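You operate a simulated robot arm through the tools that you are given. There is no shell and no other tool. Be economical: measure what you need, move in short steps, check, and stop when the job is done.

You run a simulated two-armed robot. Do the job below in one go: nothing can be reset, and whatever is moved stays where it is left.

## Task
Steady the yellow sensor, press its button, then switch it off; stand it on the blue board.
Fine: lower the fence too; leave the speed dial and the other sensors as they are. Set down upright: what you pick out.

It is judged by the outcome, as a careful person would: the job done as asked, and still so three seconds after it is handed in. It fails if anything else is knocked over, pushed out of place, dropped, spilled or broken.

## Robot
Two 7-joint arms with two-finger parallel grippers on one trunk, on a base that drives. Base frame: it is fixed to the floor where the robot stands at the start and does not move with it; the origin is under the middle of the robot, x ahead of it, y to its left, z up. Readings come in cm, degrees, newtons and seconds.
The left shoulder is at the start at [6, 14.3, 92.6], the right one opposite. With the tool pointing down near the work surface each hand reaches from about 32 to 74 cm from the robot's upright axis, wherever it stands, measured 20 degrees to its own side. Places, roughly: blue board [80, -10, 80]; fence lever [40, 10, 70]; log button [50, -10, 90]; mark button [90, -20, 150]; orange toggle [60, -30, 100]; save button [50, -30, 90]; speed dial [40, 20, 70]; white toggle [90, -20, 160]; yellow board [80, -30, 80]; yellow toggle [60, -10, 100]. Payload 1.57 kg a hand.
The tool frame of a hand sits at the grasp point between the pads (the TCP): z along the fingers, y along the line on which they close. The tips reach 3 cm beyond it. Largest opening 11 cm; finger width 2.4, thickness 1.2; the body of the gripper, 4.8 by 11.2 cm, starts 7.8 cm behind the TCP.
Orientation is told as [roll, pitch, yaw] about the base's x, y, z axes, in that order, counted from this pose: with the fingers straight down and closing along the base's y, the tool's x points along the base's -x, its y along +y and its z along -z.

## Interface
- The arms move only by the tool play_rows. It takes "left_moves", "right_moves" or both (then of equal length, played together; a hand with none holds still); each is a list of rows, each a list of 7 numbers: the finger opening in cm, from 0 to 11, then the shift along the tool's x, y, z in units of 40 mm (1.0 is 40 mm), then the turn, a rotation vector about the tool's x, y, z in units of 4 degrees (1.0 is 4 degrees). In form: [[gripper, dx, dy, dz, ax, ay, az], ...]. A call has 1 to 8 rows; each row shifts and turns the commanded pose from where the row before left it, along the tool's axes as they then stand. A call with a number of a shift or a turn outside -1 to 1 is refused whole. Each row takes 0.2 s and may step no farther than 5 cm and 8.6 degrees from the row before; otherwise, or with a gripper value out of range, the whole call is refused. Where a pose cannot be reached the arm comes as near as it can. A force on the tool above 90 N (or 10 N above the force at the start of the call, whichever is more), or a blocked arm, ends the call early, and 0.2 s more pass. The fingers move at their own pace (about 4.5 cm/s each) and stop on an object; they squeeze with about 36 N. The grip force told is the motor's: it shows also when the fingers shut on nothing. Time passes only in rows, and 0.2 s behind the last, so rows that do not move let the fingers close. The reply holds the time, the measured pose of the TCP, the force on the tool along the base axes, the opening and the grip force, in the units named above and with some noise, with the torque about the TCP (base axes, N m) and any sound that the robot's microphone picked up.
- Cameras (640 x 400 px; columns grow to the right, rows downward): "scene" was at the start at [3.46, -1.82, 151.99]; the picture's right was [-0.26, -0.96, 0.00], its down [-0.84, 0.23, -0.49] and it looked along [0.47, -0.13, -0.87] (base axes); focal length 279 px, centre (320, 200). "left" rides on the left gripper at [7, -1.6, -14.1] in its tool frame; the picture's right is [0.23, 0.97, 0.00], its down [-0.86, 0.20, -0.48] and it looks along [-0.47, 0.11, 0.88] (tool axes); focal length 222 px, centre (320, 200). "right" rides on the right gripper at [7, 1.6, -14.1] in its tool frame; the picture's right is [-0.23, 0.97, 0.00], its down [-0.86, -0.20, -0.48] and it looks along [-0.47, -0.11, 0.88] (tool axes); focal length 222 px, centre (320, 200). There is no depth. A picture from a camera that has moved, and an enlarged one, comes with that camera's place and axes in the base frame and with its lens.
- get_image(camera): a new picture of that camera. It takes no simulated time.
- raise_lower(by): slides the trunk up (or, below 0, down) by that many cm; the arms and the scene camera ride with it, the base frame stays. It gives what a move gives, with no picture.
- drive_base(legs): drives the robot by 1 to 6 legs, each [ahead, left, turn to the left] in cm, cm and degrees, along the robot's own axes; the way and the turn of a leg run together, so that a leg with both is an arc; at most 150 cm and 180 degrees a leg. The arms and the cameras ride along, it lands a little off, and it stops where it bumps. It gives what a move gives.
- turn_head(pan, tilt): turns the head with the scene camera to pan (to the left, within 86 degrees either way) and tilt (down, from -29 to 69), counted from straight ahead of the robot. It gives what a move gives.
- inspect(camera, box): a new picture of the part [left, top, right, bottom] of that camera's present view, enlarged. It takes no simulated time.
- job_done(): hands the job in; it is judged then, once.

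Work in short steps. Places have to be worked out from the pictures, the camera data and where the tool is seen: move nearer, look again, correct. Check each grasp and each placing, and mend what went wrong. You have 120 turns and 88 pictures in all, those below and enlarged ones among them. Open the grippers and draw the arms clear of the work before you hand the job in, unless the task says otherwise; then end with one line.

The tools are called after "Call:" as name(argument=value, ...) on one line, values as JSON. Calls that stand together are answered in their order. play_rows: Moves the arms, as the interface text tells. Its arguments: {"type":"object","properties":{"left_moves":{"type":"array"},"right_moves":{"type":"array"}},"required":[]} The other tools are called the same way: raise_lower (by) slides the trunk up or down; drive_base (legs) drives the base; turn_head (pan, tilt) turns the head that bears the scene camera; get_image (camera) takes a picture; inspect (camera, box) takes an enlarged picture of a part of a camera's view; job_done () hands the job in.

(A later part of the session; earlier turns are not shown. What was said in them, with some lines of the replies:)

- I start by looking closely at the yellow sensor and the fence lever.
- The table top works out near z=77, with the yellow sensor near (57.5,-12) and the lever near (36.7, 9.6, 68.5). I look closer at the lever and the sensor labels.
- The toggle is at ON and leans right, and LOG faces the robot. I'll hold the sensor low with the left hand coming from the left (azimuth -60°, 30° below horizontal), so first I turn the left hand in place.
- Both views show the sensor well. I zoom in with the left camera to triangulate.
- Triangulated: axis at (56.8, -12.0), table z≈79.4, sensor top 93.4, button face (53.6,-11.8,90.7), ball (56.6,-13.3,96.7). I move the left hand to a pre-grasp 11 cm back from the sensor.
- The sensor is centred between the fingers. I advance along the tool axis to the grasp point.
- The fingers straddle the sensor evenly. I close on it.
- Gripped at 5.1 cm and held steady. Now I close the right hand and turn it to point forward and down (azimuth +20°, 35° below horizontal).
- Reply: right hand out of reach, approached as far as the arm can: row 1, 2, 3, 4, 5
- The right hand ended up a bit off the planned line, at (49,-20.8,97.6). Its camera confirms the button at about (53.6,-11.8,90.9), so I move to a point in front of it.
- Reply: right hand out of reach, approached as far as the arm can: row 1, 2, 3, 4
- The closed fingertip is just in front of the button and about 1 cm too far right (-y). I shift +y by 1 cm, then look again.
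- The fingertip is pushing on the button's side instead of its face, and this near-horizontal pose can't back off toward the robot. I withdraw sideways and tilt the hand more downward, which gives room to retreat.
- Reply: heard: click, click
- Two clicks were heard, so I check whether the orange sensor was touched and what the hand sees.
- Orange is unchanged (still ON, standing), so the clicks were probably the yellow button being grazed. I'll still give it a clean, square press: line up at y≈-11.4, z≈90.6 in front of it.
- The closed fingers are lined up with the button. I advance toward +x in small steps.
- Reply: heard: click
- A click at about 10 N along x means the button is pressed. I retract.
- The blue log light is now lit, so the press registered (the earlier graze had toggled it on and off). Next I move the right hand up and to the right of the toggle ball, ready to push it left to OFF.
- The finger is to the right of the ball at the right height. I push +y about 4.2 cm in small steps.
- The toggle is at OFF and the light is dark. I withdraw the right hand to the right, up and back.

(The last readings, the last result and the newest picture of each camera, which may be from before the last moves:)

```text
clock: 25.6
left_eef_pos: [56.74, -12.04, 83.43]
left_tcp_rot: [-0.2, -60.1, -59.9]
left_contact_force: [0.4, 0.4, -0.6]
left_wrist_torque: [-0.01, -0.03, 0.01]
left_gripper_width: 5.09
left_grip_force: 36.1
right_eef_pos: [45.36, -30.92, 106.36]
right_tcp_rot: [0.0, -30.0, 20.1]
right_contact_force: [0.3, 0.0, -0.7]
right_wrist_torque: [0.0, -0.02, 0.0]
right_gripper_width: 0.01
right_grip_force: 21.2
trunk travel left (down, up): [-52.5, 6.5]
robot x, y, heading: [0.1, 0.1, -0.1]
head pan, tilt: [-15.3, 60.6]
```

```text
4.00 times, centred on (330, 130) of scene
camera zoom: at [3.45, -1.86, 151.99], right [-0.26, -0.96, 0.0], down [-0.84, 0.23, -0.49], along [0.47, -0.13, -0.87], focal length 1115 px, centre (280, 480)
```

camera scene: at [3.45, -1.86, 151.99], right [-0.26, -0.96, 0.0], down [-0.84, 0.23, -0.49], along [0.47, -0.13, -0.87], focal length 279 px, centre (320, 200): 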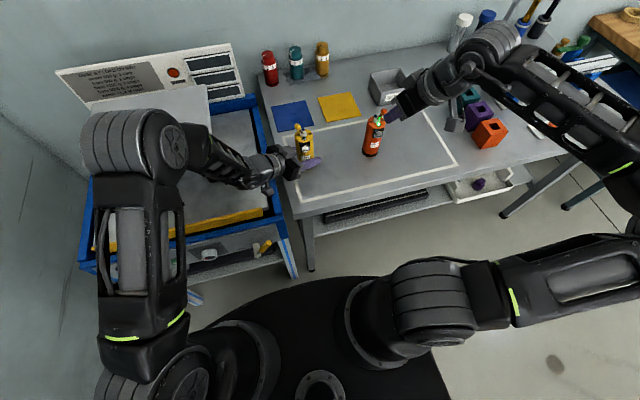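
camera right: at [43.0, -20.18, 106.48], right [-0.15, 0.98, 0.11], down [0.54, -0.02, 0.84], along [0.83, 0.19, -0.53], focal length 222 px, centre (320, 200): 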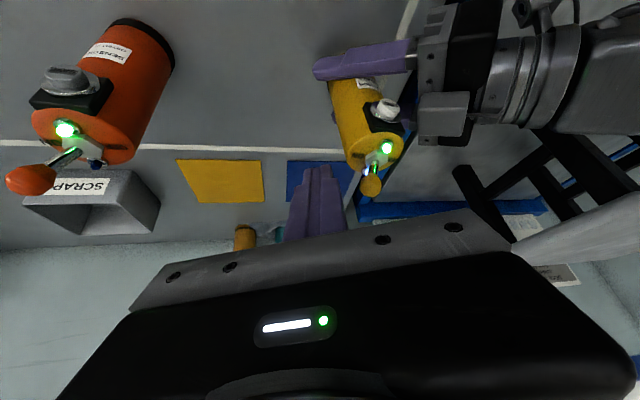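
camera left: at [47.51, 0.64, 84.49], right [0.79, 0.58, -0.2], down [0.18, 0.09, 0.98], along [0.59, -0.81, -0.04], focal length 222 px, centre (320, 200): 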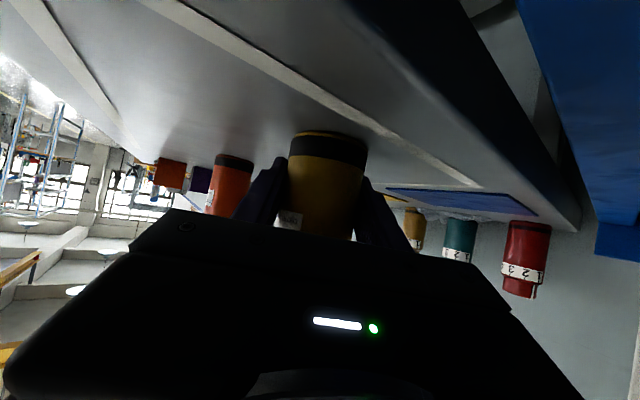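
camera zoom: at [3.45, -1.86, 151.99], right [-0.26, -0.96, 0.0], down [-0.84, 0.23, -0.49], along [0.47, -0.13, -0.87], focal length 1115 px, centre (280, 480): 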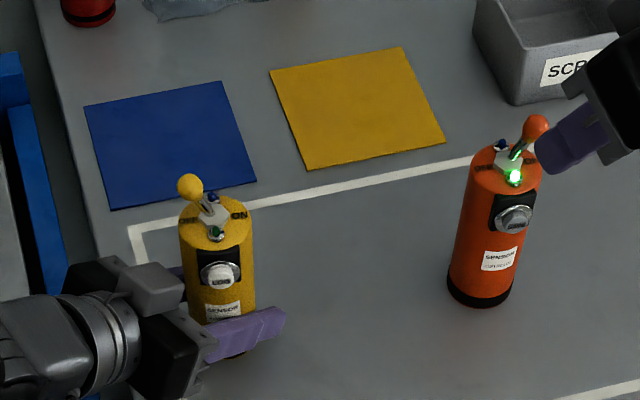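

The sensor is off, and orange is still on and untouched. I lift the yellow sensor, then yaw the hand 35° toward forward so the wrist stays clear of the raised plate on the machine.

Call:
play_rows(left_moves=[[4, -0.433, 0, -0.25, 0, 0, 0], [4, -0.433, 0, -0.25, 0, 0, 0], [4, -0.433, 0, -0.25, 0, 0, 0]])

Call:
play_rows(left_moves=[[4, 0, 0, 0, -0.947, 0, -0.547], [4, 0, 0, 0, -0.947, 0, -0.547], [4, 0, 0, 0, -0.947, 0, -0.547], [4, 0, 0, 0, -0.947, 0, -0.547], [4, 0, 0, 0, -0.947, 0, -0.547], [4, 0, 0, 0, -0.947, 0, -0.547], [4, 0, 0, 0, -0.947, 0, -0.547], [4, 0, 0, 0, -0.947, 0, -0.547]])

Call:
inspect(camera="scene", box=[200, 60, 400, 200])

```text
clock: 26.4
left_eef_pos: [56.82, -12.22, 89.57]
left_tcp_rot: [-0.2, -60.0, -59.8]
left_contact_force: [-0.4, 0.0, -0.7]
left_wrist_torque: [0.0, -0.01, 0.01]
left_gripper_width: 5.09
left_grip_force: 35.7
right_eef_pos: [45.36, -30.88, 106.16]
right_tcp_rot: [-0.2, -30.1, 20.1]
right_contact_force: [0.3, 0.9, 0.7]
right_wrist_torque: [0.01, -0.02, -0.01]
right_gripper_width: 0.0
right_grip_force: 21.1
trunk travel left (down, up): [-52.5, 6.5]
robot x, y, heading: [-0.45, -0.08, 0.0]
head pan, tilt: [-15.3, 60.6]
```

```text
clock: 28.2
left_eef_pos: [56.77, -12.02, 89.48]
left_tcp_rot: [-0.2, -60.1, -24.9]
left_contact_force: [0.4, 0.5, -0.8]
left_wrist_torque: [-0.01, 0.01, 0.01]
left_gripper_width: 5.12
left_grip_force: 36.0
right_eef_pos: [45.49, -30.94, 106.14]
right_tcp_rot: [-0.1, -30.0, 20.0]
right_contact_force: [0.4, -0.7, -0.4]
right_wrist_torque: [0.0, -0.01, 0.0]
right_gripper_width: 0.0
right_grip_force: 21.4
trunk travel left (down, up): [-52.5, 6.5]
robot x, y, heading: [0.24, 0.12, -0.1]
head pan, tilt: [-15.3, 60.6]
```

```text
2.86 times, centred on (300, 130) of scene
camera zoom: at [3.43, -1.88, 152.0], right [-0.26, -0.96, 0.0], down [-0.84, 0.23, -0.49], along [0.47, -0.13, -0.87], focal length 797 px, centre (377, 400)
```

zoom: 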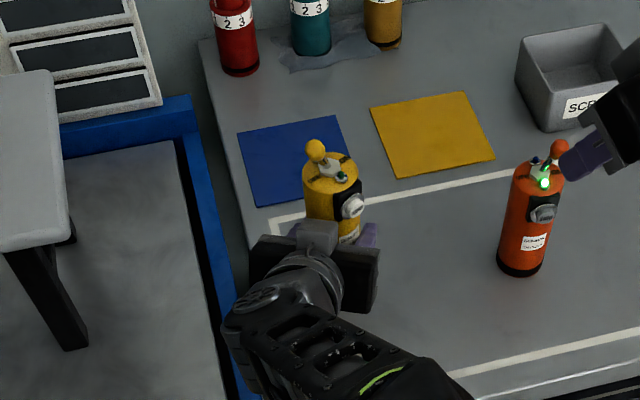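

The sensor is held upright and lifted. I carry it forward to above the blue board.

Call:
play_rows(left_moves=[[4, -0.303, 0.277, 0.528, 0, 0, 0], [4, -0.303, 0.277, 0.528, 0, 0, 0], [4, -0.303, 0.277, 0.528, 0, 0, 0], [4, -0.303, 0.277, 0.528, 0, 0, 0], [4, -0.303, 0.277, 0.528, 0, 0, 0], [4, -0.303, 0.277, 0.528, 0, 0, 0], [4, -0.303, 0.277, 0.528, 0, 0, 0], [4, -0.303, 0.277, 0.528, 0, 0, 0]])

Call:
inspect(camera="scene", box=[200, 60, 400, 200])

Call:
get_image(camera="left")

```text
clock: 30.0
left_eef_pos: [78.12, -12.33, 89.45]
left_tcp_rot: [-0.2, -59.9, -24.8]
left_contact_force: [-0.4, 1.0, -1.3]
left_wrist_torque: [-0.04, -0.04, -0.02]
left_gripper_width: 5.1
left_grip_force: 36.2
right_eef_pos: [45.54, -30.89, 106.1]
right_tcp_rot: [0.0, -30.0, 20.1]
right_contact_force: [0.4, 0.0, 0.0]
right_wrist_torque: [-0.02, 0.02, -0.01]
right_gripper_width: 0.02
right_grip_force: 21.2
trunk travel left (down, up): [-52.5, 6.5]
robot x, y, heading: [-0.2, 0.09, 0.2]
head pan, tilt: [-15.3, 60.6]
```

```text
2.86 times, centred on (300, 130) of scene
camera zoom: at [3.54, -1.79, 151.99], right [-0.26, -0.96, 0.0], down [-0.84, 0.23, -0.49], along [0.47, -0.13, -0.87], focal length 797 px, centre (377, 400)
```

zoom: 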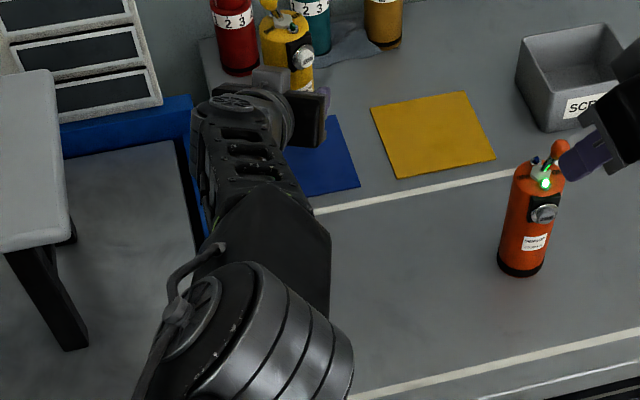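

```text
48 pictures are left
camera left: at [63.27, -7.13, 90.55], right [0.31, 0.93, -0.2], down [0.1, 0.18, 0.98], along [0.95, -0.32, -0.04], focal length 222 px, centre (320, 200)
```

left: 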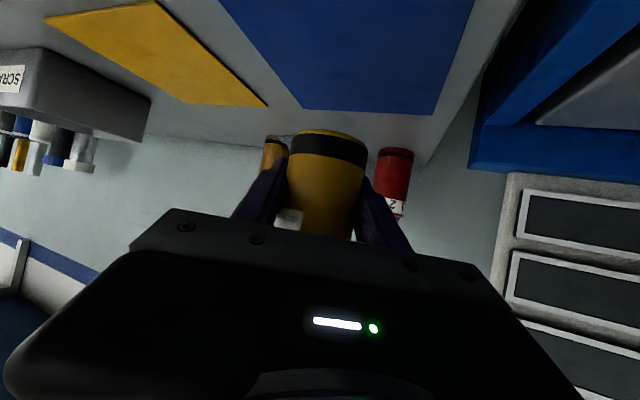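

The wrist camera puts the board's far edge at x≈85.9 and y from -19.4 to -5.2, so I'm over its centre. I lower 5 cm first.

Call:
play_rows(left_moves=[[4, 0.2165, 0, 0.125, 0, 0, 0], [4, 0.2165, 0, 0.125, 0, 0, 0], [4, 0.2165, 0, 0.125, 0, 0, 0], [4, 0.2165, 0, 0.125, 0, 0, 0], [4, 0.2165, 0, 0.125, 0, 0, 0]])

Call:
inspect(camera="left", box=[220, 60, 480, 240])

```text
clock: 31.2
left_eef_pos: [78.22, -12.24, 84.34]
left_tcp_rot: [-0.3, -59.9, -24.7]
left_contact_force: [0.0, -0.6, -2.8]
left_wrist_torque: [0.0, -0.03, -0.01]
left_gripper_width: 5.1
left_grip_force: 35.5
right_eef_pos: [45.52, -30.86, 106.29]
right_tcp_rot: [-0.1, -30.0, 20.0]
right_contact_force: [0.2, 0.4, 0.9]
right_wrist_torque: [0.02, 0.0, 0.01]
right_gripper_width: 0.0
right_grip_force: 21.5
trunk travel left (down, up): [-52.5, 6.5]
robot x, y, heading: [0.28, 0.01, 0.0]
head pan, tilt: [-15.3, 60.6]
```

```text
2.22 times, centred on (350, 150) of left
camera zoom: at [63.33, -7.01, 85.41], right [0.31, 0.93, -0.2], down [0.1, 0.18, 0.98], along [0.95, -0.32, -0.04], focal length 494 px, centre (253, 311)
```

zoom: 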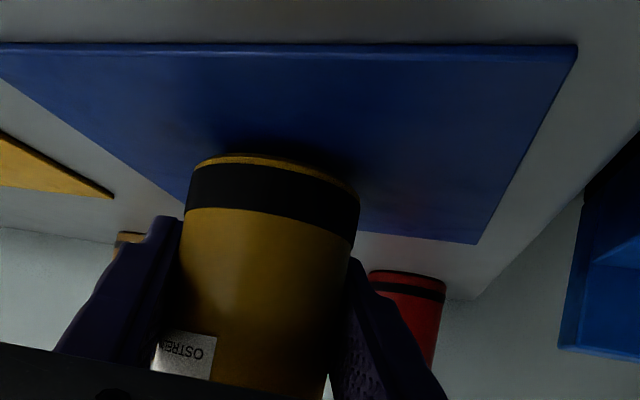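

Still slightly above the board. I lower in 2 mm steps until contact force shows.

Call:
play_rows(left_moves=[[4, 0.0433, 0, 0.025, 0, 0, 0], [4, 0.0433, 0, 0.025, 0, 0, 0], [4, 0, 0, 0, 0, 0, 0]])

```text
clock: 32.0
left_eef_pos: [78.15, -12.23, 83.9]
left_tcp_rot: [-0.1, -60.0, -24.7]
left_contact_force: [-0.2, 0.3, -2.0]
left_wrist_torque: [-0.02, -0.02, -0.02]
left_gripper_width: 5.12
left_grip_force: 35.8
right_eef_pos: [45.43, -30.88, 106.2]
right_tcp_rot: [-0.2, -30.1, 20.0]
right_contact_force: [-0.8, -0.3, 0.7]
right_wrist_torque: [0.02, -0.01, -0.01]
right_gripper_width: 0.0
right_grip_force: 21.5
trunk travel left (down, up): [-52.5, 6.5]
robot x, y, heading: [0.34, -0.22, 0.0]
head pan, tilt: [-15.3, 60.6]
```

Call:
play_rows(left_moves=[[4, 0.0325, 0, 0.019, 0, 0, 0], [4, 0, 0, 0, 0, 0, 0]])

Call:
inspect(camera="left", box=[220, 60, 480, 240])

```text
clock: 32.6
left_eef_pos: [78.12, -12.13, 83.78]
left_tcp_rot: [-0.1, -60.0, -24.7]
left_contact_force: [-0.3, -0.1, 0.7]
left_wrist_torque: [0.03, 0.04, 0.0]
left_gripper_width: 5.12
left_grip_force: 36.3
right_eef_pos: [45.52, -31.03, 106.23]
right_tcp_rot: [-0.1, -30.0, 20.1]
right_contact_force: [0.0, 1.0, -0.7]
right_wrist_torque: [0.0, 0.0, 0.0]
right_gripper_width: 0.01
right_grip_force: 21.3
trunk travel left (down, up): [-52.5, 6.5]
robot x, y, heading: [0.34, -0.13, 0.0]
head pan, tilt: [-15.3, 60.6]
```

```text
2.22 times, centred on (350, 150) of left
camera zoom: at [63.28, -6.99, 84.9], right [0.31, 0.93, -0.2], down [0.1, 0.18, 0.98], along [0.95, -0.32, -0.04], focal length 494 px, centre (253, 311)
```

zoom: 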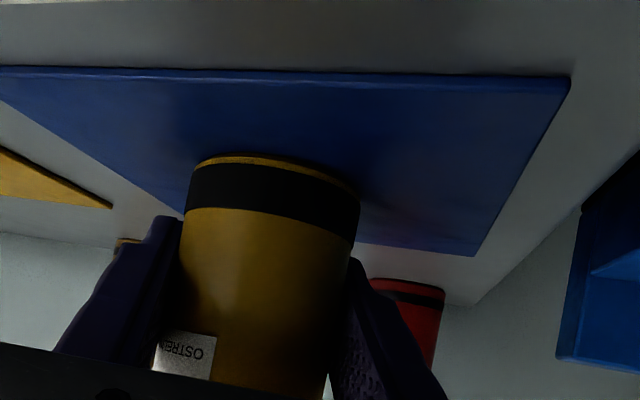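

The z force went from -2 to +0.7 N, which suggests first contact. I go one more millimetre to confirm.

Call:
play_rows(left_moves=[[4, 0.0216, 0, 0.0125, 0, 0, 0], [4, 0, 0, 0, 0, 0, 0]])

```text
clock: 33.2
left_eef_pos: [78.16, -12.14, 83.9]
left_tcp_rot: [-0.2, -60.1, -24.8]
left_contact_force: [-0.6, 1.5, 5.6]
left_wrist_torque: [0.24, 0.13, -0.05]
left_gripper_width: 5.07
left_grip_force: 36.5
right_eef_pos: [45.5, -30.86, 106.23]
right_tcp_rot: [-0.2, -30.0, 20.1]
right_contact_force: [-0.2, -0.1, 0.5]
right_wrist_torque: [-0.01, 0.05, 0.01]
right_gripper_width: 0.02
right_grip_force: 21.5
trunk travel left (down, up): [-52.5, 6.5]
robot x, y, heading: [0.08, -0.21, 0.0]
head pan, tilt: [-15.3, 60.6]
```

Contact is firm at 5.6 N. I open the fingers slowly, only to 9 cm.

Call:
play_rows(left_moves=[[5.5, 0, 0, 0, 0, 0, 0], [6.2, 0, 0, 0, 0, 0, 0], [7.2, 0, 0, 0, 0, 0, 0], [8.2, 0, 0, 0, 0, 0, 0], [9.5, 0, 0, 0, 0, 0, 0], [9.5, 0, 0, 0, 0, 0, 0]])

Call:
get_image(camera="left")

```text
clock: 34.6
left_eef_pos: [78.18, -12.25, 83.8]
left_tcp_rot: [-0.2, -60.0, -24.8]
left_contact_force: [0.3, -0.3, 0.1]
left_wrist_torque: [0.01, 0.0, 0.0]
left_gripper_width: 9.51
left_grip_force: 0.0
right_eef_pos: [45.51, -30.96, 106.2]
right_tcp_rot: [0.1, -30.1, 20.1]
right_contact_force: [0.2, 0.0, 0.4]
right_wrist_torque: [-0.02, 0.0, 0.03]
right_gripper_width: 0.0
right_grip_force: 21.2
trunk travel left (down, up): [-52.5, 6.5]
robot x, y, heading: [-0.05, 0.4, 0.3]
head pan, tilt: [-15.3, 60.6]
```

```text
45 pictures are left
camera left: at [63.28, -7.03, 84.79], right [0.31, 0.93, -0.2], down [0.1, 0.18, 0.98], along [0.95, -0.32, -0.04], focal length 222 px, centre (320, 200)
```

left: 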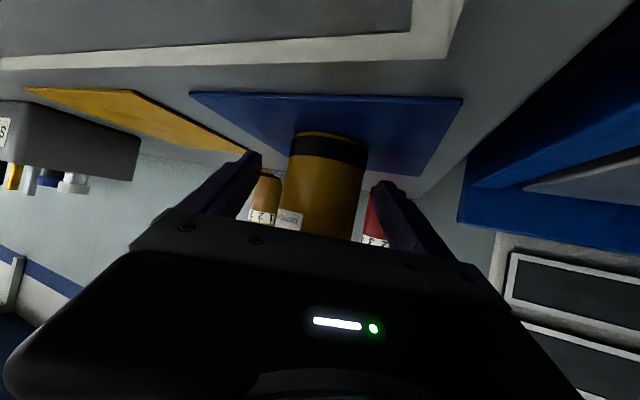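

Released, and the sensor stands on the board. I back straight out along the fingers.

Call:
play_rows(left_moves=[[9.5, 0, 0, -0.5, 0, 0, 0], [9.5, 0, 0, -0.5, 0, 0, 0], [9.5, 0, 0, -0.5, 0, 0, 0], [9.5, 0, 0, -0.5, 0, 0, 0], [9.5, 0, 0, -0.7, 0, 0, 0], [9.5, 0, 0, -0.8, 0, 0, 0], [9.5, 0, 0, -0.9, 0, 0, 0], [9.5, 0, 0, -0.9, 0, 0, 0]])

Call:
get_image(camera="scene")

Call:
get_image(camera="left")

```text
clock: 36.4
left_eef_pos: [61.4, -4.22, 94.32]
left_tcp_rot: [-0.3, -60.0, -24.7]
left_contact_force: [0.1, -0.4, -0.8]
left_wrist_torque: [-0.04, -0.01, 0.0]
left_gripper_width: 9.49
left_grip_force: 0.0
right_eef_pos: [45.36, -30.95, 106.27]
right_tcp_rot: [-0.1, -30.0, 20.1]
right_contact_force: [-1.0, -0.3, -0.4]
right_wrist_torque: [0.02, -0.02, -0.02]
right_gripper_width: 0.0
right_grip_force: 21.0
trunk travel left (down, up): [-52.5, 6.5]
robot x, y, heading: [0.29, 0.1, 0.3]
head pan, tilt: [-15.3, 60.6]
```

```text
44 pictures are left
camera scene: at [3.39, -1.81, 151.99], right [-0.26, -0.96, 0.0], down [-0.84, 0.23, -0.49], along [0.47, -0.13, -0.87], focal length 279 px, centre (320, 200)
```

scene: 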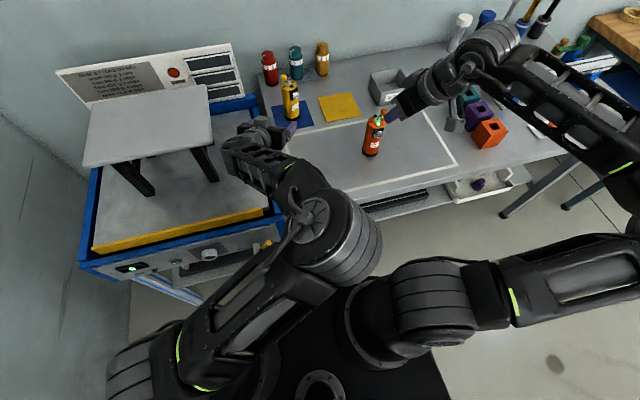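

```text
43 pictures are left
camera left: at [46.43, 0.89, 95.35], right [0.31, 0.93, -0.2], down [0.1, 0.18, 0.98], along [0.95, -0.32, -0.04], focal length 222 px, centre (320, 200)
```

left: 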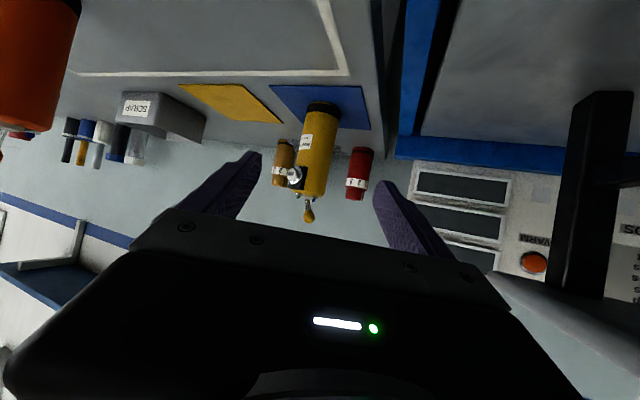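

The sensor stands upright on the blue board with the toggle at OFF. For the fence, I first raise the left hand back and clear.

Call:
play_rows(left_moves=[[9.5, -0.295, -0.03, -0.79, 0, 0, 0], [9.5, -0.295, -0.03, -0.79, 0, 0, 0], [9.5, -0.295, -0.03, -0.79, 0, 0, 0], [9.5, -0.295, -0.03, -0.79, 0, 0, 0], [9.5, -0.295, -0.03, -0.79, 0, 0, 0]])

Call:
inspect(camera="scene", box=[255, 40, 415, 165])

```text
clock: 37.8
left_eef_pos: [52.99, 3.73, 105.6]
left_tcp_rot: [-0.6, -58.0, -19.4]
left_contact_force: [1.0, 0.1, -0.2]
left_wrist_torque: [0.0, 0.0, 0.01]
left_gripper_width: 9.49
left_grip_force: 0.1
right_eef_pos: [45.39, -31.07, 106.24]
right_tcp_rot: [-0.1, -30.1, 20.2]
right_contact_force: [0.8, -0.5, 0.0]
right_wrist_torque: [-0.01, 0.02, 0.01]
right_gripper_width: 0.0
right_grip_force: 21.7
trunk travel left (down, up): [-52.5, 6.5]
robot x, y, heading: [-0.25, 0.33, 0.1]
head pan, tilt: [-15.3, 60.6]
stopped in row 5 (left hand): the arm was blocked; the commanded pose is now the measured one
```

```text
3.20 times, centred on (335, 102) of scene
camera zoom: at [3.44, -1.87, 151.99], right [-0.26, -0.96, 0.0], down [-0.84, 0.23, -0.49], along [0.47, -0.13, -0.87], focal length 892 px, centre (272, 512)
```

zoom: 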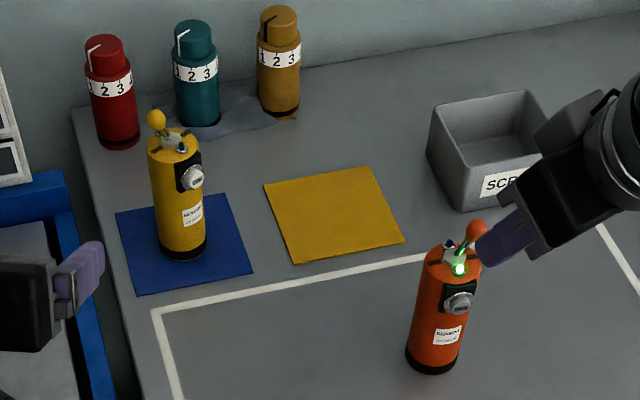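

The sensor is placed well. The left arm is near a joint limit close to the body, so I drive the base back 30 cm to get room for the lever.

Call:
drive_base(legs=[[-30, 0, 0]])

Call:
turn_head(pan=10, tilt=50)

Call:
get_image(camera="scene")

```text
clock: 39.8
left_eef_pos: [23.23, 3.54, 105.87]
left_tcp_rot: [-0.5, -58.0, -19.5]
left_contact_force: [-0.9, 0.1, -0.4]
left_wrist_torque: [0.01, -0.02, -0.01]
left_gripper_width: 9.49
left_grip_force: 0.1
right_eef_pos: [15.53, -30.97, 106.24]
right_tcp_rot: [-0.1, -30.0, 19.9]
right_contact_force: [-0.1, 0.1, -0.6]
right_wrist_torque: [0.01, -0.04, 0.0]
right_gripper_width: 0.01
right_grip_force: 20.8
trunk travel left (down, up): [-52.5, 6.5]
robot x, y, heading: [-30.02, 0.21, 0.1]
head pan, tilt: [-15.3, 60.6]
```

```text
clock: 40.7
left_eef_pos: [23.24, 3.62, 105.73]
left_tcp_rot: [-0.6, -58.1, -19.5]
left_contact_force: [-0.2, 0.8, 0.8]
left_wrist_torque: [-0.01, 0.0, -0.01]
left_gripper_width: 9.5
left_grip_force: 0.0
right_eef_pos: [15.46, -30.92, 106.24]
right_tcp_rot: [-0.1, -30.0, 19.9]
right_contact_force: [0.8, 0.2, -0.3]
right_wrist_torque: [-0.01, 0.01, 0.01]
right_gripper_width: 0.02
right_grip_force: 21.7
trunk travel left (down, up): [-52.5, 6.5]
robot x, y, heading: [-30.06, 0.54, -0.0]
head pan, tilt: [10.0, 50.0]
```

```text
41 pictures are left
camera scene: at [-25.15, 1.28, 153.32], right [0.17, -0.99, 0.0], down [-0.76, -0.13, -0.64], along [0.63, 0.11, -0.77], focal length 279 px, centre (320, 200)
```

scene: 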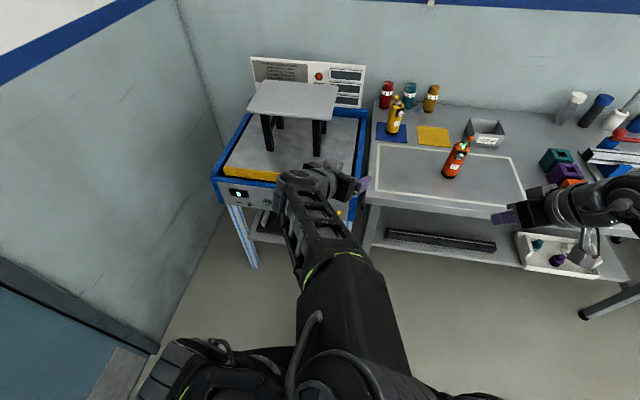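

The left arm hides the lever. I swing the left hand to the left to clear the view.

Call:
play_rows(left_moves=[[4, 0.146, 0.787, -0.236, -0.6, 0, -0.375], [3, 0.146, 0.787, -0.236, -0.6, 0, -0.375], [2, 0.146, 0.787, -0.236, -0.6, 0, -0.375], [1, 0.146, 0.787, -0.236, -0.6, 0, -0.375], [0, 0.146, 0.787, -0.236, -0.6, 0, -0.375], [0, 0.146, 0.787, -0.236, -0.6, 0, -0.375]])

Call:
get_image(camera="scene")

Call:
get_image(camera="left")

```text
clock: 42.1
left_eef_pos: [21.06, 23.71, 105.88]
left_tcp_rot: [-0.6, -57.8, -2.4]
left_contact_force: [0.1, 0.1, 0.4]
left_wrist_torque: [0.0, -0.02, 0.01]
left_gripper_width: 0.02
left_grip_force: 11.8
right_eef_pos: [15.55, -31.01, 106.15]
right_tcp_rot: [-0.1, -29.9, 19.9]
right_contact_force: [0.2, -0.3, 0.2]
right_wrist_torque: [-0.01, -0.01, -0.04]
right_gripper_width: 0.01
right_grip_force: 21.3
trunk travel left (down, up): [-52.5, 6.5]
robot x, y, heading: [-29.91, 0.24, -0.2]
head pan, tilt: [10.0, 50.0]
```

```text
40 pictures are left
camera scene: at [-25.14, 1.32, 153.32], right [0.17, -0.99, 0.0], down [-0.75, -0.13, -0.64], along [0.63, 0.11, -0.77], focal length 279 px, centre (320, 200)
```

scene: 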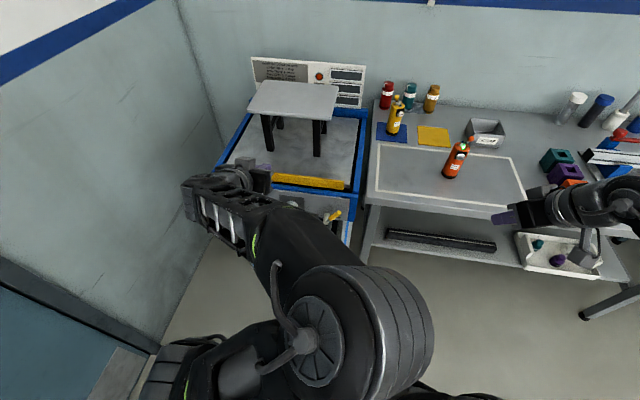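

```text
39 pictures are left
camera left: at [5.4, 22.78, 107.49], right [-0.07, 0.98, -0.2], down [0.06, 0.2, 0.98], along [1.0, 0.06, -0.07], focal length 222 px, centre (320, 200)
```

left: 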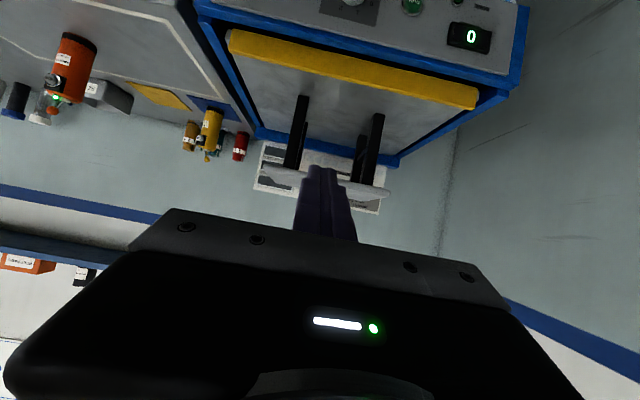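

Now the lever is visible from the scene camera, so I zoom in.

Call:
inspect(camera="scene", box=[290, 190, 370, 240])

Call:
inspect(camera="scene", box=[260, 160, 380, 250])

```text
8.00 times, centred on (330, 215) of scene
camera zoom: at [-25.14, 1.32, 153.32], right [0.17, -0.99, 0.0], down [-0.75, -0.13, -0.64], along [0.63, 0.11, -0.77], focal length 2231 px, centre (240, 80)
```

zoom: 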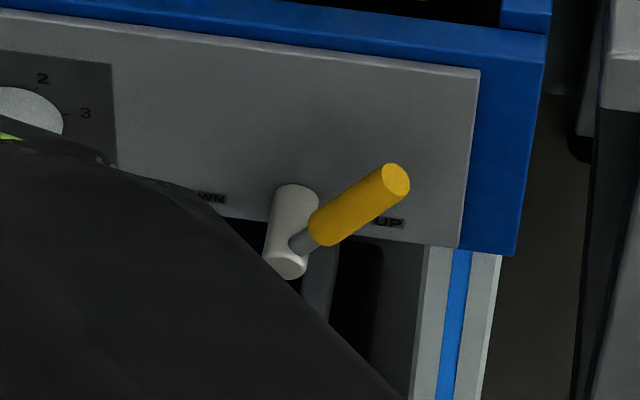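

```text
4.44 times, centred on (320, 205) of scene
camera zoom: at [-25.14, 1.32, 153.32], right [0.17, -0.99, 0.0], down [-0.75, -0.13, -0.64], along [0.63, 0.11, -0.77], focal length 1239 px, centre (320, 178)
```

zoom: 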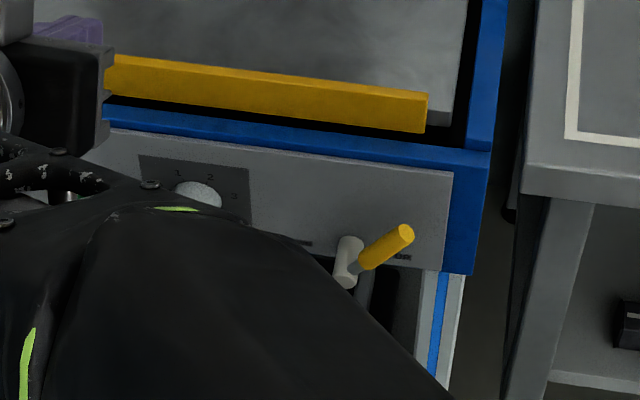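

UP is on the right and DOWN on the left, with the handle now leaning right toward UP: hub (36,9.5,66), tip (35.7,4.9,73.4). I'll push the handle over to +y with closed fingers, so I tilt the hand down and move above the lever.

Call:
play_rows(left_moves=[[0, 0, 0, 0, 0, 1, 0], [0, 0, 0, 0, 0, 1, 0], [0, 0, 0, 0, 0, 1, 0], [0, 0, 0, 0, 0, 1, 0], [0, 0, 0, 0, 0, 1, 0], [0, 0, 0, 0, 0, 1, 0], [0, 0, 0, 0, 0, 1, 0]])

Call:
play_rows(left_moves=[[0, -0.2, -0.479, 0.833, 0, 0, 0], [0, -0.2, -0.479, 0.833, 0, 0, 0], [0, -0.2, -0.479, 0.833, 0, 0, 0], [0, -0.2, -0.479, 0.833, 0, 0, 0], [0, -0.2, -0.479, 0.833, 0, 0, 0], [0, -0.2, -0.479, 0.833, 0, 0, 0]])

Call:
get_image(camera="scene")

Call:
get_image(camera="left")

```text
clock: 43.7
left_eef_pos: [20.96, 23.51, 105.57]
left_tcp_rot: [-0.3, -29.9, -2.8]
left_contact_force: [0.6, -0.4, -0.4]
left_wrist_torque: [-0.03, -0.04, -0.02]
left_gripper_width: 0.0
left_grip_force: 21.5
right_eef_pos: [15.54, -30.96, 106.13]
right_tcp_rot: [-0.1, -30.0, 19.8]
right_contact_force: [-0.6, -0.4, 0.1]
right_wrist_torque: [0.03, 0.0, -0.03]
right_gripper_width: 0.0
right_grip_force: 21.4
trunk travel left (down, up): [-52.5, 6.5]
robot x, y, heading: [-29.36, 0.23, -0.1]
head pan, tilt: [10.0, 50.0]
```

```text
clock: 45.1
left_eef_pos: [34.59, 10.96, 90.91]
left_tcp_rot: [-0.4, -30.0, -2.7]
left_contact_force: [1.0, 0.2, 0.1]
left_wrist_torque: [0.0, 0.01, 0.01]
left_gripper_width: 0.0
left_grip_force: 21.1
right_eef_pos: [15.58, -31.07, 106.15]
right_tcp_rot: [-0.1, -29.9, 19.9]
right_contact_force: [-0.2, 0.2, -0.2]
right_wrist_torque: [-0.01, -0.01, 0.02]
right_gripper_width: 0.01
right_grip_force: 21.0
trunk travel left (down, up): [-52.5, 6.5]
robot x, y, heading: [-29.81, 0.13, -0.1]
head pan, tilt: [10.0, 50.0]
```

```text
36 pictures are left
camera scene: at [-25.07, 1.26, 153.32], right [0.17, -0.99, 0.0], down [-0.76, -0.13, -0.64], along [0.63, 0.11, -0.77], focal length 279 px, centre (320, 200)
```

scene: 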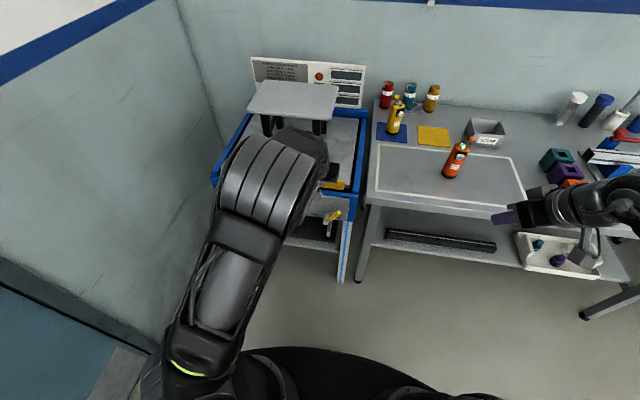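

```text
35 pictures are left
camera left: at [21.42, 10.0, 99.62], right [-0.15, 0.98, -0.12], down [0.51, 0.18, 0.84], along [0.85, 0.06, -0.53], focal length 222 px, centre (320, 200)
```

left: 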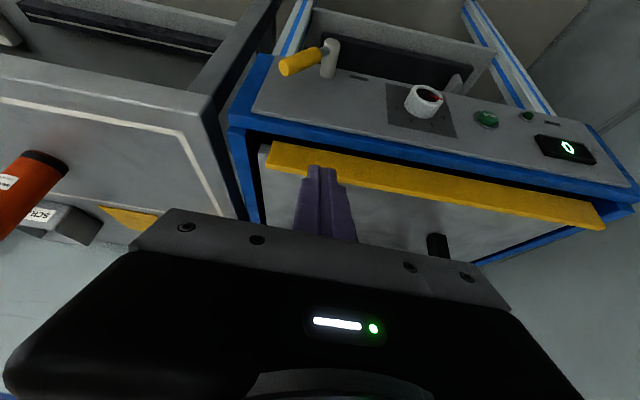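

This view confirms the handle tip at about (35.9,5.4,73.4). I go to the right of the handle, then down beside it.

Call:
play_rows(left_moves=[[0, -0.037, -0.89, 0.018, 0, 0, 0], [0, -0.037, -0.89, 0.018, 0, 0, 0], [0, -0.037, -0.89, 0.018, 0, 0, 0]])

Call:
play_rows(left_moves=[[0, 0.4375, 0, 0.76, 0, 0, 0], [0, 0.4375, 0, 0.76, 0, 0, 0], [0, 0.4375, 0, 0.76, 0, 0, 0], [0, 0.4375, 0, 0.76, 0, 0, 0]])

Call:
get_image(camera="left")

Call:
inspect(camera="scene", box=[260, 160, 380, 250])

```text
clock: 45.9
left_eef_pos: [34.38, 0.39, 90.88]
left_tcp_rot: [-0.4, -29.9, -2.8]
left_contact_force: [-1.2, -1.2, -0.3]
left_wrist_torque: [0.01, -0.01, 0.03]
left_gripper_width: 0.01
left_grip_force: 21.2
right_eef_pos: [15.57, -31.07, 106.2]
right_tcp_rot: [0.0, -30.1, 20.0]
right_contact_force: [-0.7, 0.4, -0.1]
right_wrist_torque: [0.0, 0.0, 0.01]
right_gripper_width: 0.01
right_grip_force: 20.7
trunk travel left (down, up): [-52.5, 6.5]
robot x, y, heading: [-29.83, 0.17, 0.0]
head pan, tilt: [10.0, 50.0]
```

```text
clock: 46.9
left_eef_pos: [34.5, 0.41, 76.76]
left_tcp_rot: [-0.3, -29.9, -2.8]
left_contact_force: [0.3, -0.4, 0.0]
left_wrist_torque: [-0.01, 0.01, 0.0]
left_gripper_width: 0.0
left_grip_force: 20.9
right_eef_pos: [15.66, -31.07, 106.12]
right_tcp_rot: [-0.1, -30.0, 19.9]
right_contact_force: [0.7, 1.1, 0.1]
right_wrist_torque: [-0.04, 0.0, -0.02]
right_gripper_width: 0.01
right_grip_force: 21.4
trunk travel left (down, up): [-52.5, 6.5]
robot x, y, heading: [-29.66, 0.52, -0.0]
head pan, tilt: [10.0, 50.0]
```

```text
34 pictures are left
camera left: at [21.43, -0.51, 85.59], right [-0.15, 0.98, -0.12], down [0.51, 0.18, 0.84], along [0.85, 0.06, -0.53], focal length 222 px, centre (320, 200)
```

left: 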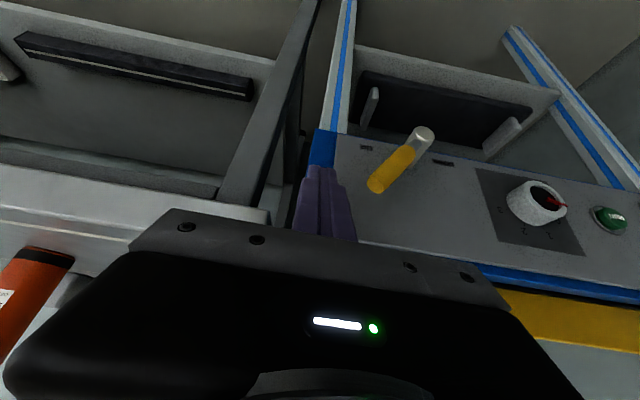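

```text
4.44 times, centred on (320, 205) of scene
camera zoom: at [-25.1, 1.27, 153.33], right [0.17, -0.99, 0.0], down [-0.76, -0.13, -0.64], along [0.63, 0.11, -0.77], focal length 1239 px, centre (320, 178)
```

zoom: 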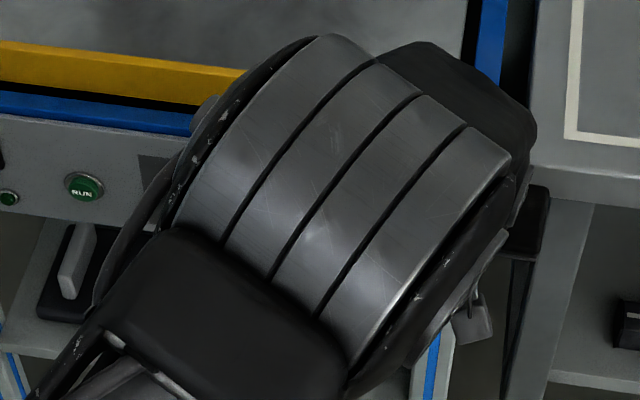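

I lower the last 3 cm beside the handle, then push left in small steps.

Call:
play_rows(left_moves=[[0, 0.206, 0, 0.357, 0, 0, 0], [0, 0.206, 0, 0.357, 0, 0, 0], [0, 0, 0.25, 0, 0, 0, 0], [0, 0, 0.25, 0, 0, 0, 0], [0, 0, 0.25, 0, 0, 0, 0], [0, 0, 0.25, 0, 0, 0, 0], [0, 0, 0.25, 0, 0, 0, 0]])

Call:
get_image(camera="left")

```text
clock: 48.5
left_eef_pos: [34.75, 4.96, 74.01]
left_tcp_rot: [-0.4, -30.4, -2.9]
left_contact_force: [-7.4, -11.0, 24.0]
left_wrist_torque: [0.41, -0.22, 0.03]
left_gripper_width: 0.02
left_grip_force: 20.8
right_eef_pos: [15.24, -31.18, 106.4]
right_tcp_rot: [0.0, -30.2, 19.9]
right_contact_force: [0.9, 0.0, -0.2]
right_wrist_torque: [-0.01, 0.0, 0.04]
right_gripper_width: 0.02
right_grip_force: 21.5
trunk travel left (down, up): [-52.5, 6.5]
robot x, y, heading: [-30.07, 0.15, -0.3]
head pan, tilt: [10.0, 50.0]
```

```text
32 pictures are left
camera left: at [21.58, 4.1, 82.74], right [-0.14, 0.98, -0.12], down [0.51, 0.18, 0.84], along [0.85, 0.06, -0.52], focal length 222 px, centre (320, 200)
```

left: 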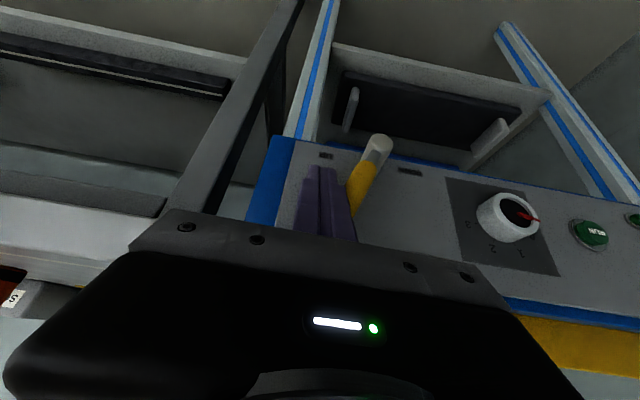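

The handle is following (now near vertical), but there is an upward load on the finger. I ease up 7 mm and continue in small steps.

Call:
play_rows(left_moves=[[0, -0.088, 0, -0.152, 0, 0, 0], [0, 0, 0.15, 0, 0, 0, 0], [0, 0, 0.15, 0, 0, 0, 0]])

Call:
get_image(camera="left")

```text
clock: 49.3
left_eef_pos: [34.65, 6.41, 74.47]
left_tcp_rot: [-0.3, -30.2, -2.8]
left_contact_force: [-9.7, -6.5, 25.0]
left_wrist_torque: [0.4, -0.17, 0.09]
left_gripper_width: 0.01
left_grip_force: 20.9
right_eef_pos: [15.27, -31.11, 106.28]
right_tcp_rot: [-0.1, -30.2, 20.0]
right_contact_force: [0.6, 0.8, 1.0]
right_wrist_torque: [-0.01, -0.01, 0.02]
right_gripper_width: 0.0
right_grip_force: 21.2
trunk travel left (down, up): [-52.5, 6.5]
robot x, y, heading: [-29.96, -0.39, -0.3]
head pan, tilt: [10.0, 50.0]
```

```text
31 pictures are left
camera left: at [21.59, 5.53, 83.19], right [-0.15, 0.98, -0.12], down [0.51, 0.18, 0.84], along [0.85, 0.06, -0.53], focal length 222 px, centre (320, 200)
```

left: 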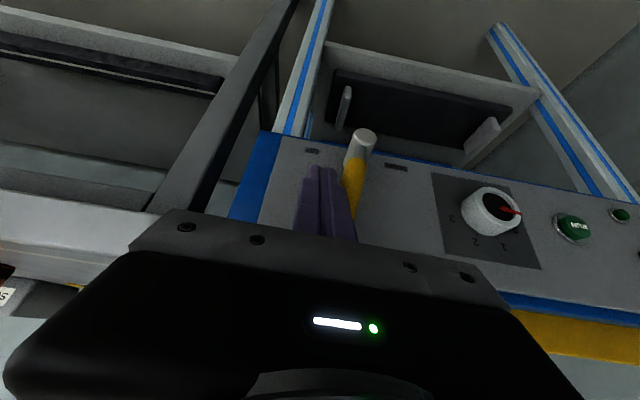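

The force runs along the fingers, so the handle's end is likely pressing up on the finger base. I raise 1.5 cm and check that the load goes away.

Call:
play_rows(left_moves=[[0, -0.094, 0, -0.162, 0, 0, 0], [0, -0.094, 0, -0.162, 0, 0, 0]])

Call:
inspect(camera="left", box=[260, 100, 420, 240])

```text
clock: 49.9
left_eef_pos: [34.83, 6.47, 75.6]
left_tcp_rot: [-0.3, -29.8, -2.7]
left_contact_force: [-0.2, 0.4, 0.6]
left_wrist_torque: [0.01, 0.01, 0.03]
left_gripper_width: 0.0
left_grip_force: 21.4
right_eef_pos: [15.48, -31.06, 106.23]
right_tcp_rot: [-0.2, -30.0, 20.0]
right_contact_force: [0.2, 0.0, -0.2]
right_wrist_torque: [0.01, 0.03, -0.03]
right_gripper_width: 0.0
right_grip_force: 21.1
trunk travel left (down, up): [-52.5, 6.5]
robot x, y, heading: [-29.98, 0.1, -0.1]
head pan, tilt: [10.0, 50.0]
```

```text
2.86 times, centred on (340, 170) of left
camera zoom: at [21.74, 5.69, 84.48], right [-0.15, 0.98, -0.12], down [0.51, 0.18, 0.84], along [0.84, 0.06, -0.53], focal length 635 px, centre (263, 286)
```

zoom: 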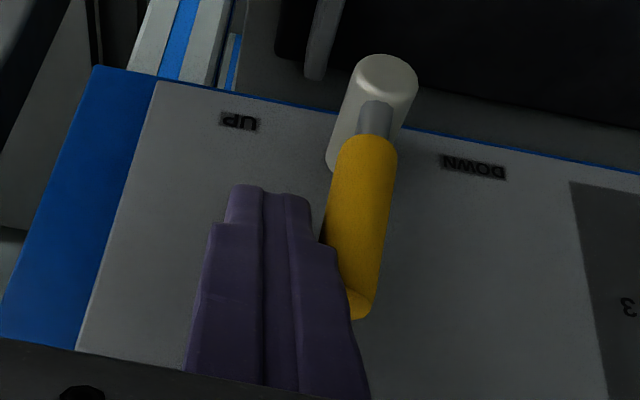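

Clear, no load, and the handle is now vertical. I continue pushing left.

Call:
play_rows(left_moves=[[0, 0, 0.2, 0, 0, 0, 0], [0, 0, 0.2, 0, 0, 0, 0], [0, 0, 0.2, 0, 0, 0, 0]])

Call:
inspect(camera="left", box=[260, 100, 420, 240])

```text
clock: 50.7
left_eef_pos: [34.83, 8.88, 75.76]
left_tcp_rot: [-0.3, -29.9, -2.8]
left_contact_force: [0.6, -0.2, -0.3]
left_wrist_torque: [-0.02, 0.01, -0.01]
left_gripper_width: 0.02
left_grip_force: 21.7
right_eef_pos: [15.5, -31.09, 106.23]
right_tcp_rot: [-0.1, -29.9, 19.8]
right_contact_force: [0.1, 0.7, -0.6]
right_wrist_torque: [0.0, 0.02, 0.02]
right_gripper_width: 0.0
right_grip_force: 22.0
trunk travel left (down, up): [-52.5, 6.5]
robot x, y, heading: [-29.78, -0.15, -0.1]
head pan, tilt: [10.0, 50.0]
```

```text
2.86 times, centred on (340, 170) of left
camera zoom: at [21.74, 7.95, 84.52], right [-0.15, 0.98, -0.12], down [0.51, 0.18, 0.84], along [0.85, 0.06, -0.53], focal length 635 px, centre (263, 286)
```

zoom: 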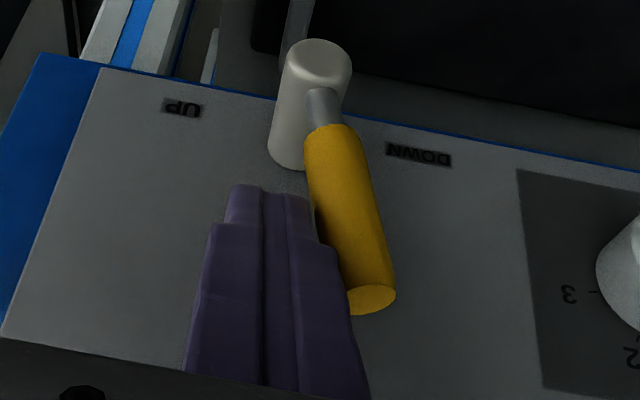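

Past vertical and moving freely. I continue, lowering slightly to follow the handle down.

Call:
play_rows(left_moves=[[0, 0.04, 0.2, 0.07, 0, 0, 0], [0, 0.04, 0.2, 0.07, 0, 0, 0], [0, 0.04, 0.15, 0.07, 0, 0, 0]])

Call:
inspect(camera="left", box=[260, 100, 420, 240])

```text
clock: 51.5
left_eef_pos: [34.93, 10.59, 74.89]
left_tcp_rot: [-0.6, -30.1, -3.1]
left_contact_force: [-5.9, -11.7, 11.7]
left_wrist_torque: [-0.24, 0.12, -0.01]
left_gripper_width: 0.0
left_grip_force: 21.6
right_eef_pos: [15.42, -31.11, 106.3]
right_tcp_rot: [0.0, -30.1, 19.8]
right_contact_force: [0.0, 0.1, -1.2]
right_wrist_torque: [0.01, 0.0, 0.0]
right_gripper_width: 0.0
right_grip_force: 21.4
trunk travel left (down, up): [-52.5, 6.5]
robot x, y, heading: [-29.57, 0.23, -0.1]
head pan, tilt: [10.0, 50.0]
```

```text
2.86 times, centred on (340, 170) of left
camera zoom: at [21.77, 9.79, 83.69], right [-0.14, 0.98, -0.12], down [0.51, 0.18, 0.84], along [0.85, 0.06, -0.53], focal length 635 px, centre (263, 286)
```

zoom: 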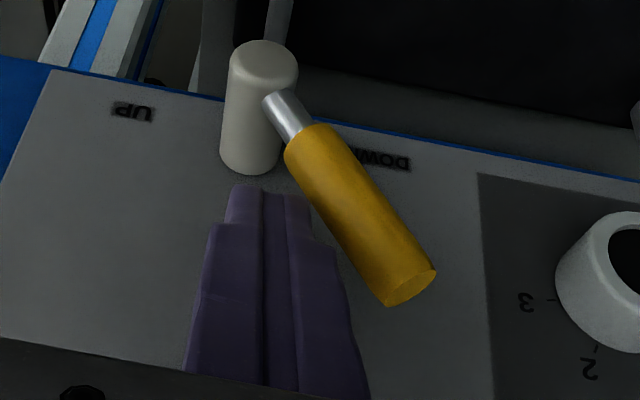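

The lever has snapped over to DOWN, with its tip at y≈14.7, mirroring the UP position. I lift the finger off and check the fence.

Call:
play_rows(left_moves=[[0, -0.1, -0.1, -0.17, 0, 0, 0], [0, -0.25, 0, -0.43, 0, 0, 0], [0, -0.4, 0, -0.7, 0, 0, 0], [0, -0.4, 0, -0.7, 0, 0, 0], [0, -0.4, 0, -0.7, 0, 0, 0]])

Call:
get_image(camera="left")

Call:
get_image(camera="scene")

```text
clock: 52.7
left_eef_pos: [34.87, 11.09, 87.44]
left_tcp_rot: [-0.3, -29.9, -2.8]
left_contact_force: [-0.1, 0.2, -0.6]
left_wrist_torque: [0.01, -0.01, -0.02]
left_gripper_width: 0.0
left_grip_force: 21.2
right_eef_pos: [15.42, -30.94, 106.21]
right_tcp_rot: [-0.1, -29.9, 19.8]
right_contact_force: [0.3, 0.2, 1.0]
right_wrist_torque: [-0.02, -0.01, 0.01]
right_gripper_width: 0.0
right_grip_force: 20.9
trunk travel left (down, up): [-52.5, 6.5]
robot x, y, heading: [-29.71, 0.16, -0.3]
head pan, tilt: [10.0, 50.0]
```

```text
27 pictures are left
camera left: at [21.78, 10.16, 96.19], right [-0.15, 0.98, -0.12], down [0.51, 0.18, 0.84], along [0.85, 0.06, -0.53], focal length 222 px, centre (320, 200)
```

left: 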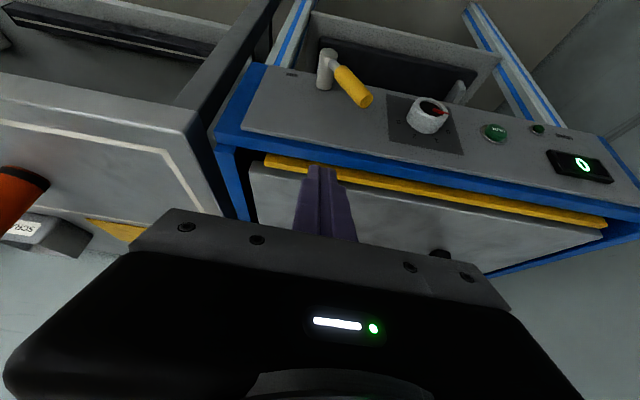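

```text
26 pictures are left
camera scene: at [-25.2, 1.31, 153.32], right [0.17, -0.99, 0.0], down [-0.75, -0.13, -0.64], along [0.63, 0.11, -0.77], focal length 279 px, centre (320, 200)
```

scene: 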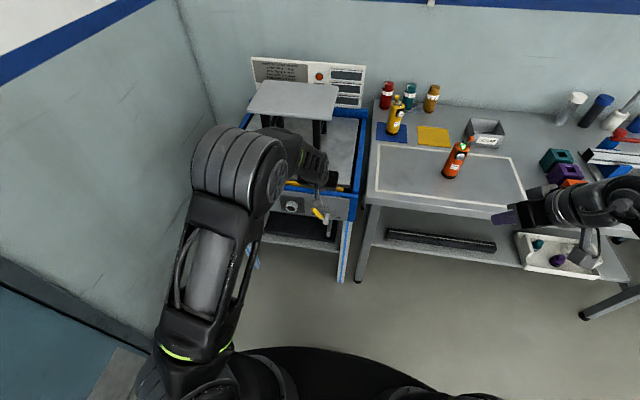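

The fence bar has dropped and the dial is unchanged. I back both hands away, open the grippers and take a final look.

Call:
play_rows(left_moves=[[3, 0, 0, -1, 0, 0, 0], [6, 0, 0, -1, 0, 0, 0], [9, 0, 0, -1, 0, 0, 0], [9, 0, 0, 0, 0, 0, 0], [9, 0, 0, 0, 0, 0, 0]], right_moves=[[3, 0, 0, 0, 0, 0, 0], [6, 0, 0, 0, 0, 0, 0], [9, 0, 0, 0, 0, 0, 0], [9, 0, 0, 0, 0, 0, 0], [9, 0, 0, 0, 0, 0, 0]])

Call:
drive_base(legs=[[-15, 0, 0]])

Call:
inspect(camera="left", box=[180, 20, 640, 260])

Call:
inspect(camera="scene", box=[350, 40, 530, 200])

Call:
get_image(camera="scene")

```text
clock: 53.9
left_eef_pos: [28.96, 11.04, 97.71]
left_tcp_rot: [-0.3, -29.9, -2.8]
left_contact_force: [0.2, -0.1, -0.3]
left_wrist_torque: [0.02, -0.01, 0.02]
left_gripper_width: 9.0
left_grip_force: 0.1
right_eef_pos: [15.48, -30.96, 106.23]
right_tcp_rot: [0.0, -30.0, 19.8]
right_contact_force: [0.6, -0.7, -0.4]
right_wrist_torque: [0.0, -0.03, -0.02]
right_gripper_width: 8.99
right_grip_force: 0.0
trunk travel left (down, up): [-52.5, 6.5]
robot x, y, heading: [-30.11, 0.03, 0.1]
head pan, tilt: [10.0, 50.0]
```

```text
clock: 55.3
left_eef_pos: [13.44, 11.32, 97.73]
left_tcp_rot: [-0.4, -30.0, -2.7]
left_contact_force: [-0.4, 0.4, 0.4]
left_wrist_torque: [0.0, -0.04, -0.01]
left_gripper_width: 9.0
left_grip_force: 0.0
right_eef_pos: [0.04, -30.98, 106.31]
right_tcp_rot: [-0.1, -30.0, 20.0]
right_contact_force: [-0.9, 0.0, 0.3]
right_wrist_torque: [0.01, -0.02, -0.03]
right_gripper_width: 9.0
right_grip_force: 0.0
trunk travel left (down, up): [-52.5, 6.5]
robot x, y, heading: [-45.27, -0.1, -0.1]
head pan, tilt: [10.0, 50.0]
```

```text
1.39 times, centred on (410, 140) of left
camera zoom: at [0.32, 10.33, 106.53], right [-0.15, 0.98, -0.12], down [0.51, 0.18, 0.84], along [0.85, 0.06, -0.53], focal length 309 px, centre (195, 284)
```

zoom: 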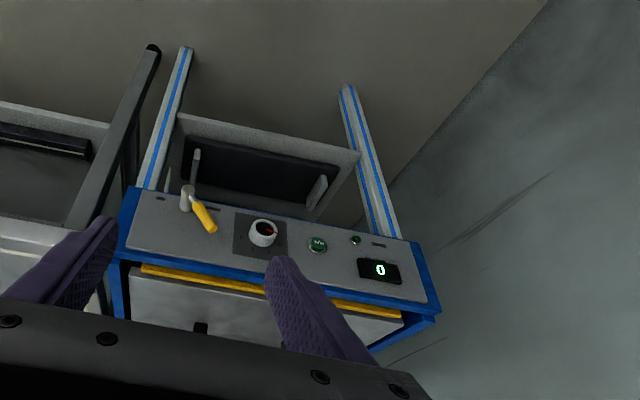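

```text
2.50 times, centred on (440, 120) of scene
camera zoom: at [-40.73, 1.33, 153.33], right [0.17, -0.99, 0.0], down [-0.75, -0.13, -0.64], along [0.63, 0.11, -0.77], focal length 697 px, centre (20, 400)
```

zoom: 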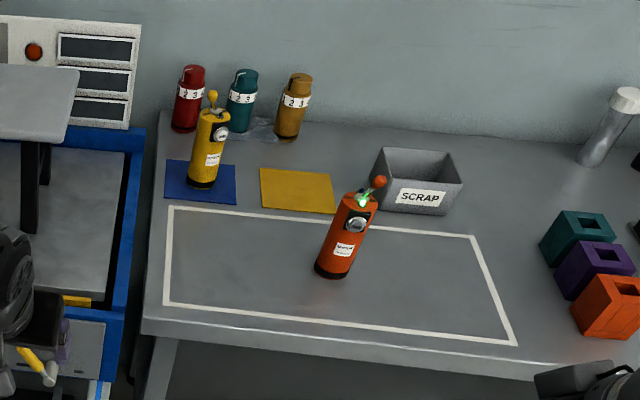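

```text
23 pictures are left
camera scene: at [-40.73, 1.33, 153.33], right [0.17, -0.99, 0.0], down [-0.75, -0.13, -0.64], along [0.63, 0.11, -0.77], focal length 279 px, centre (320, 200)
```

scene: 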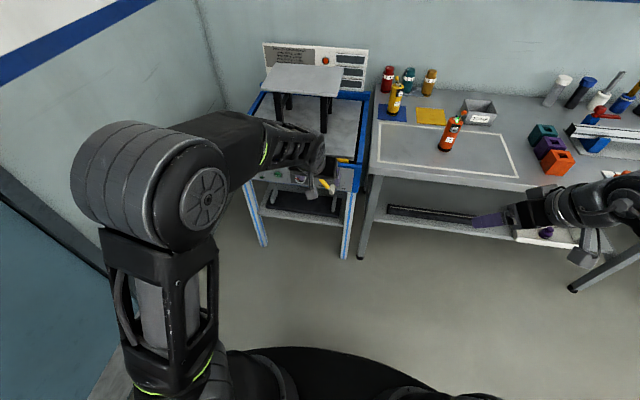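

All checks out: yellow sensor upright on the blue board and off, fence down, orange sensor and dial unchanged, hands open and clear. I hand in.

Call:
job_done()

```text
The job is handed in.
```

The yellow sensor stands upright on the blue board, logged and then switched off, and the fence is down; while lining up I also grazed the log button, which clicked twice and left its light off before the proper press.
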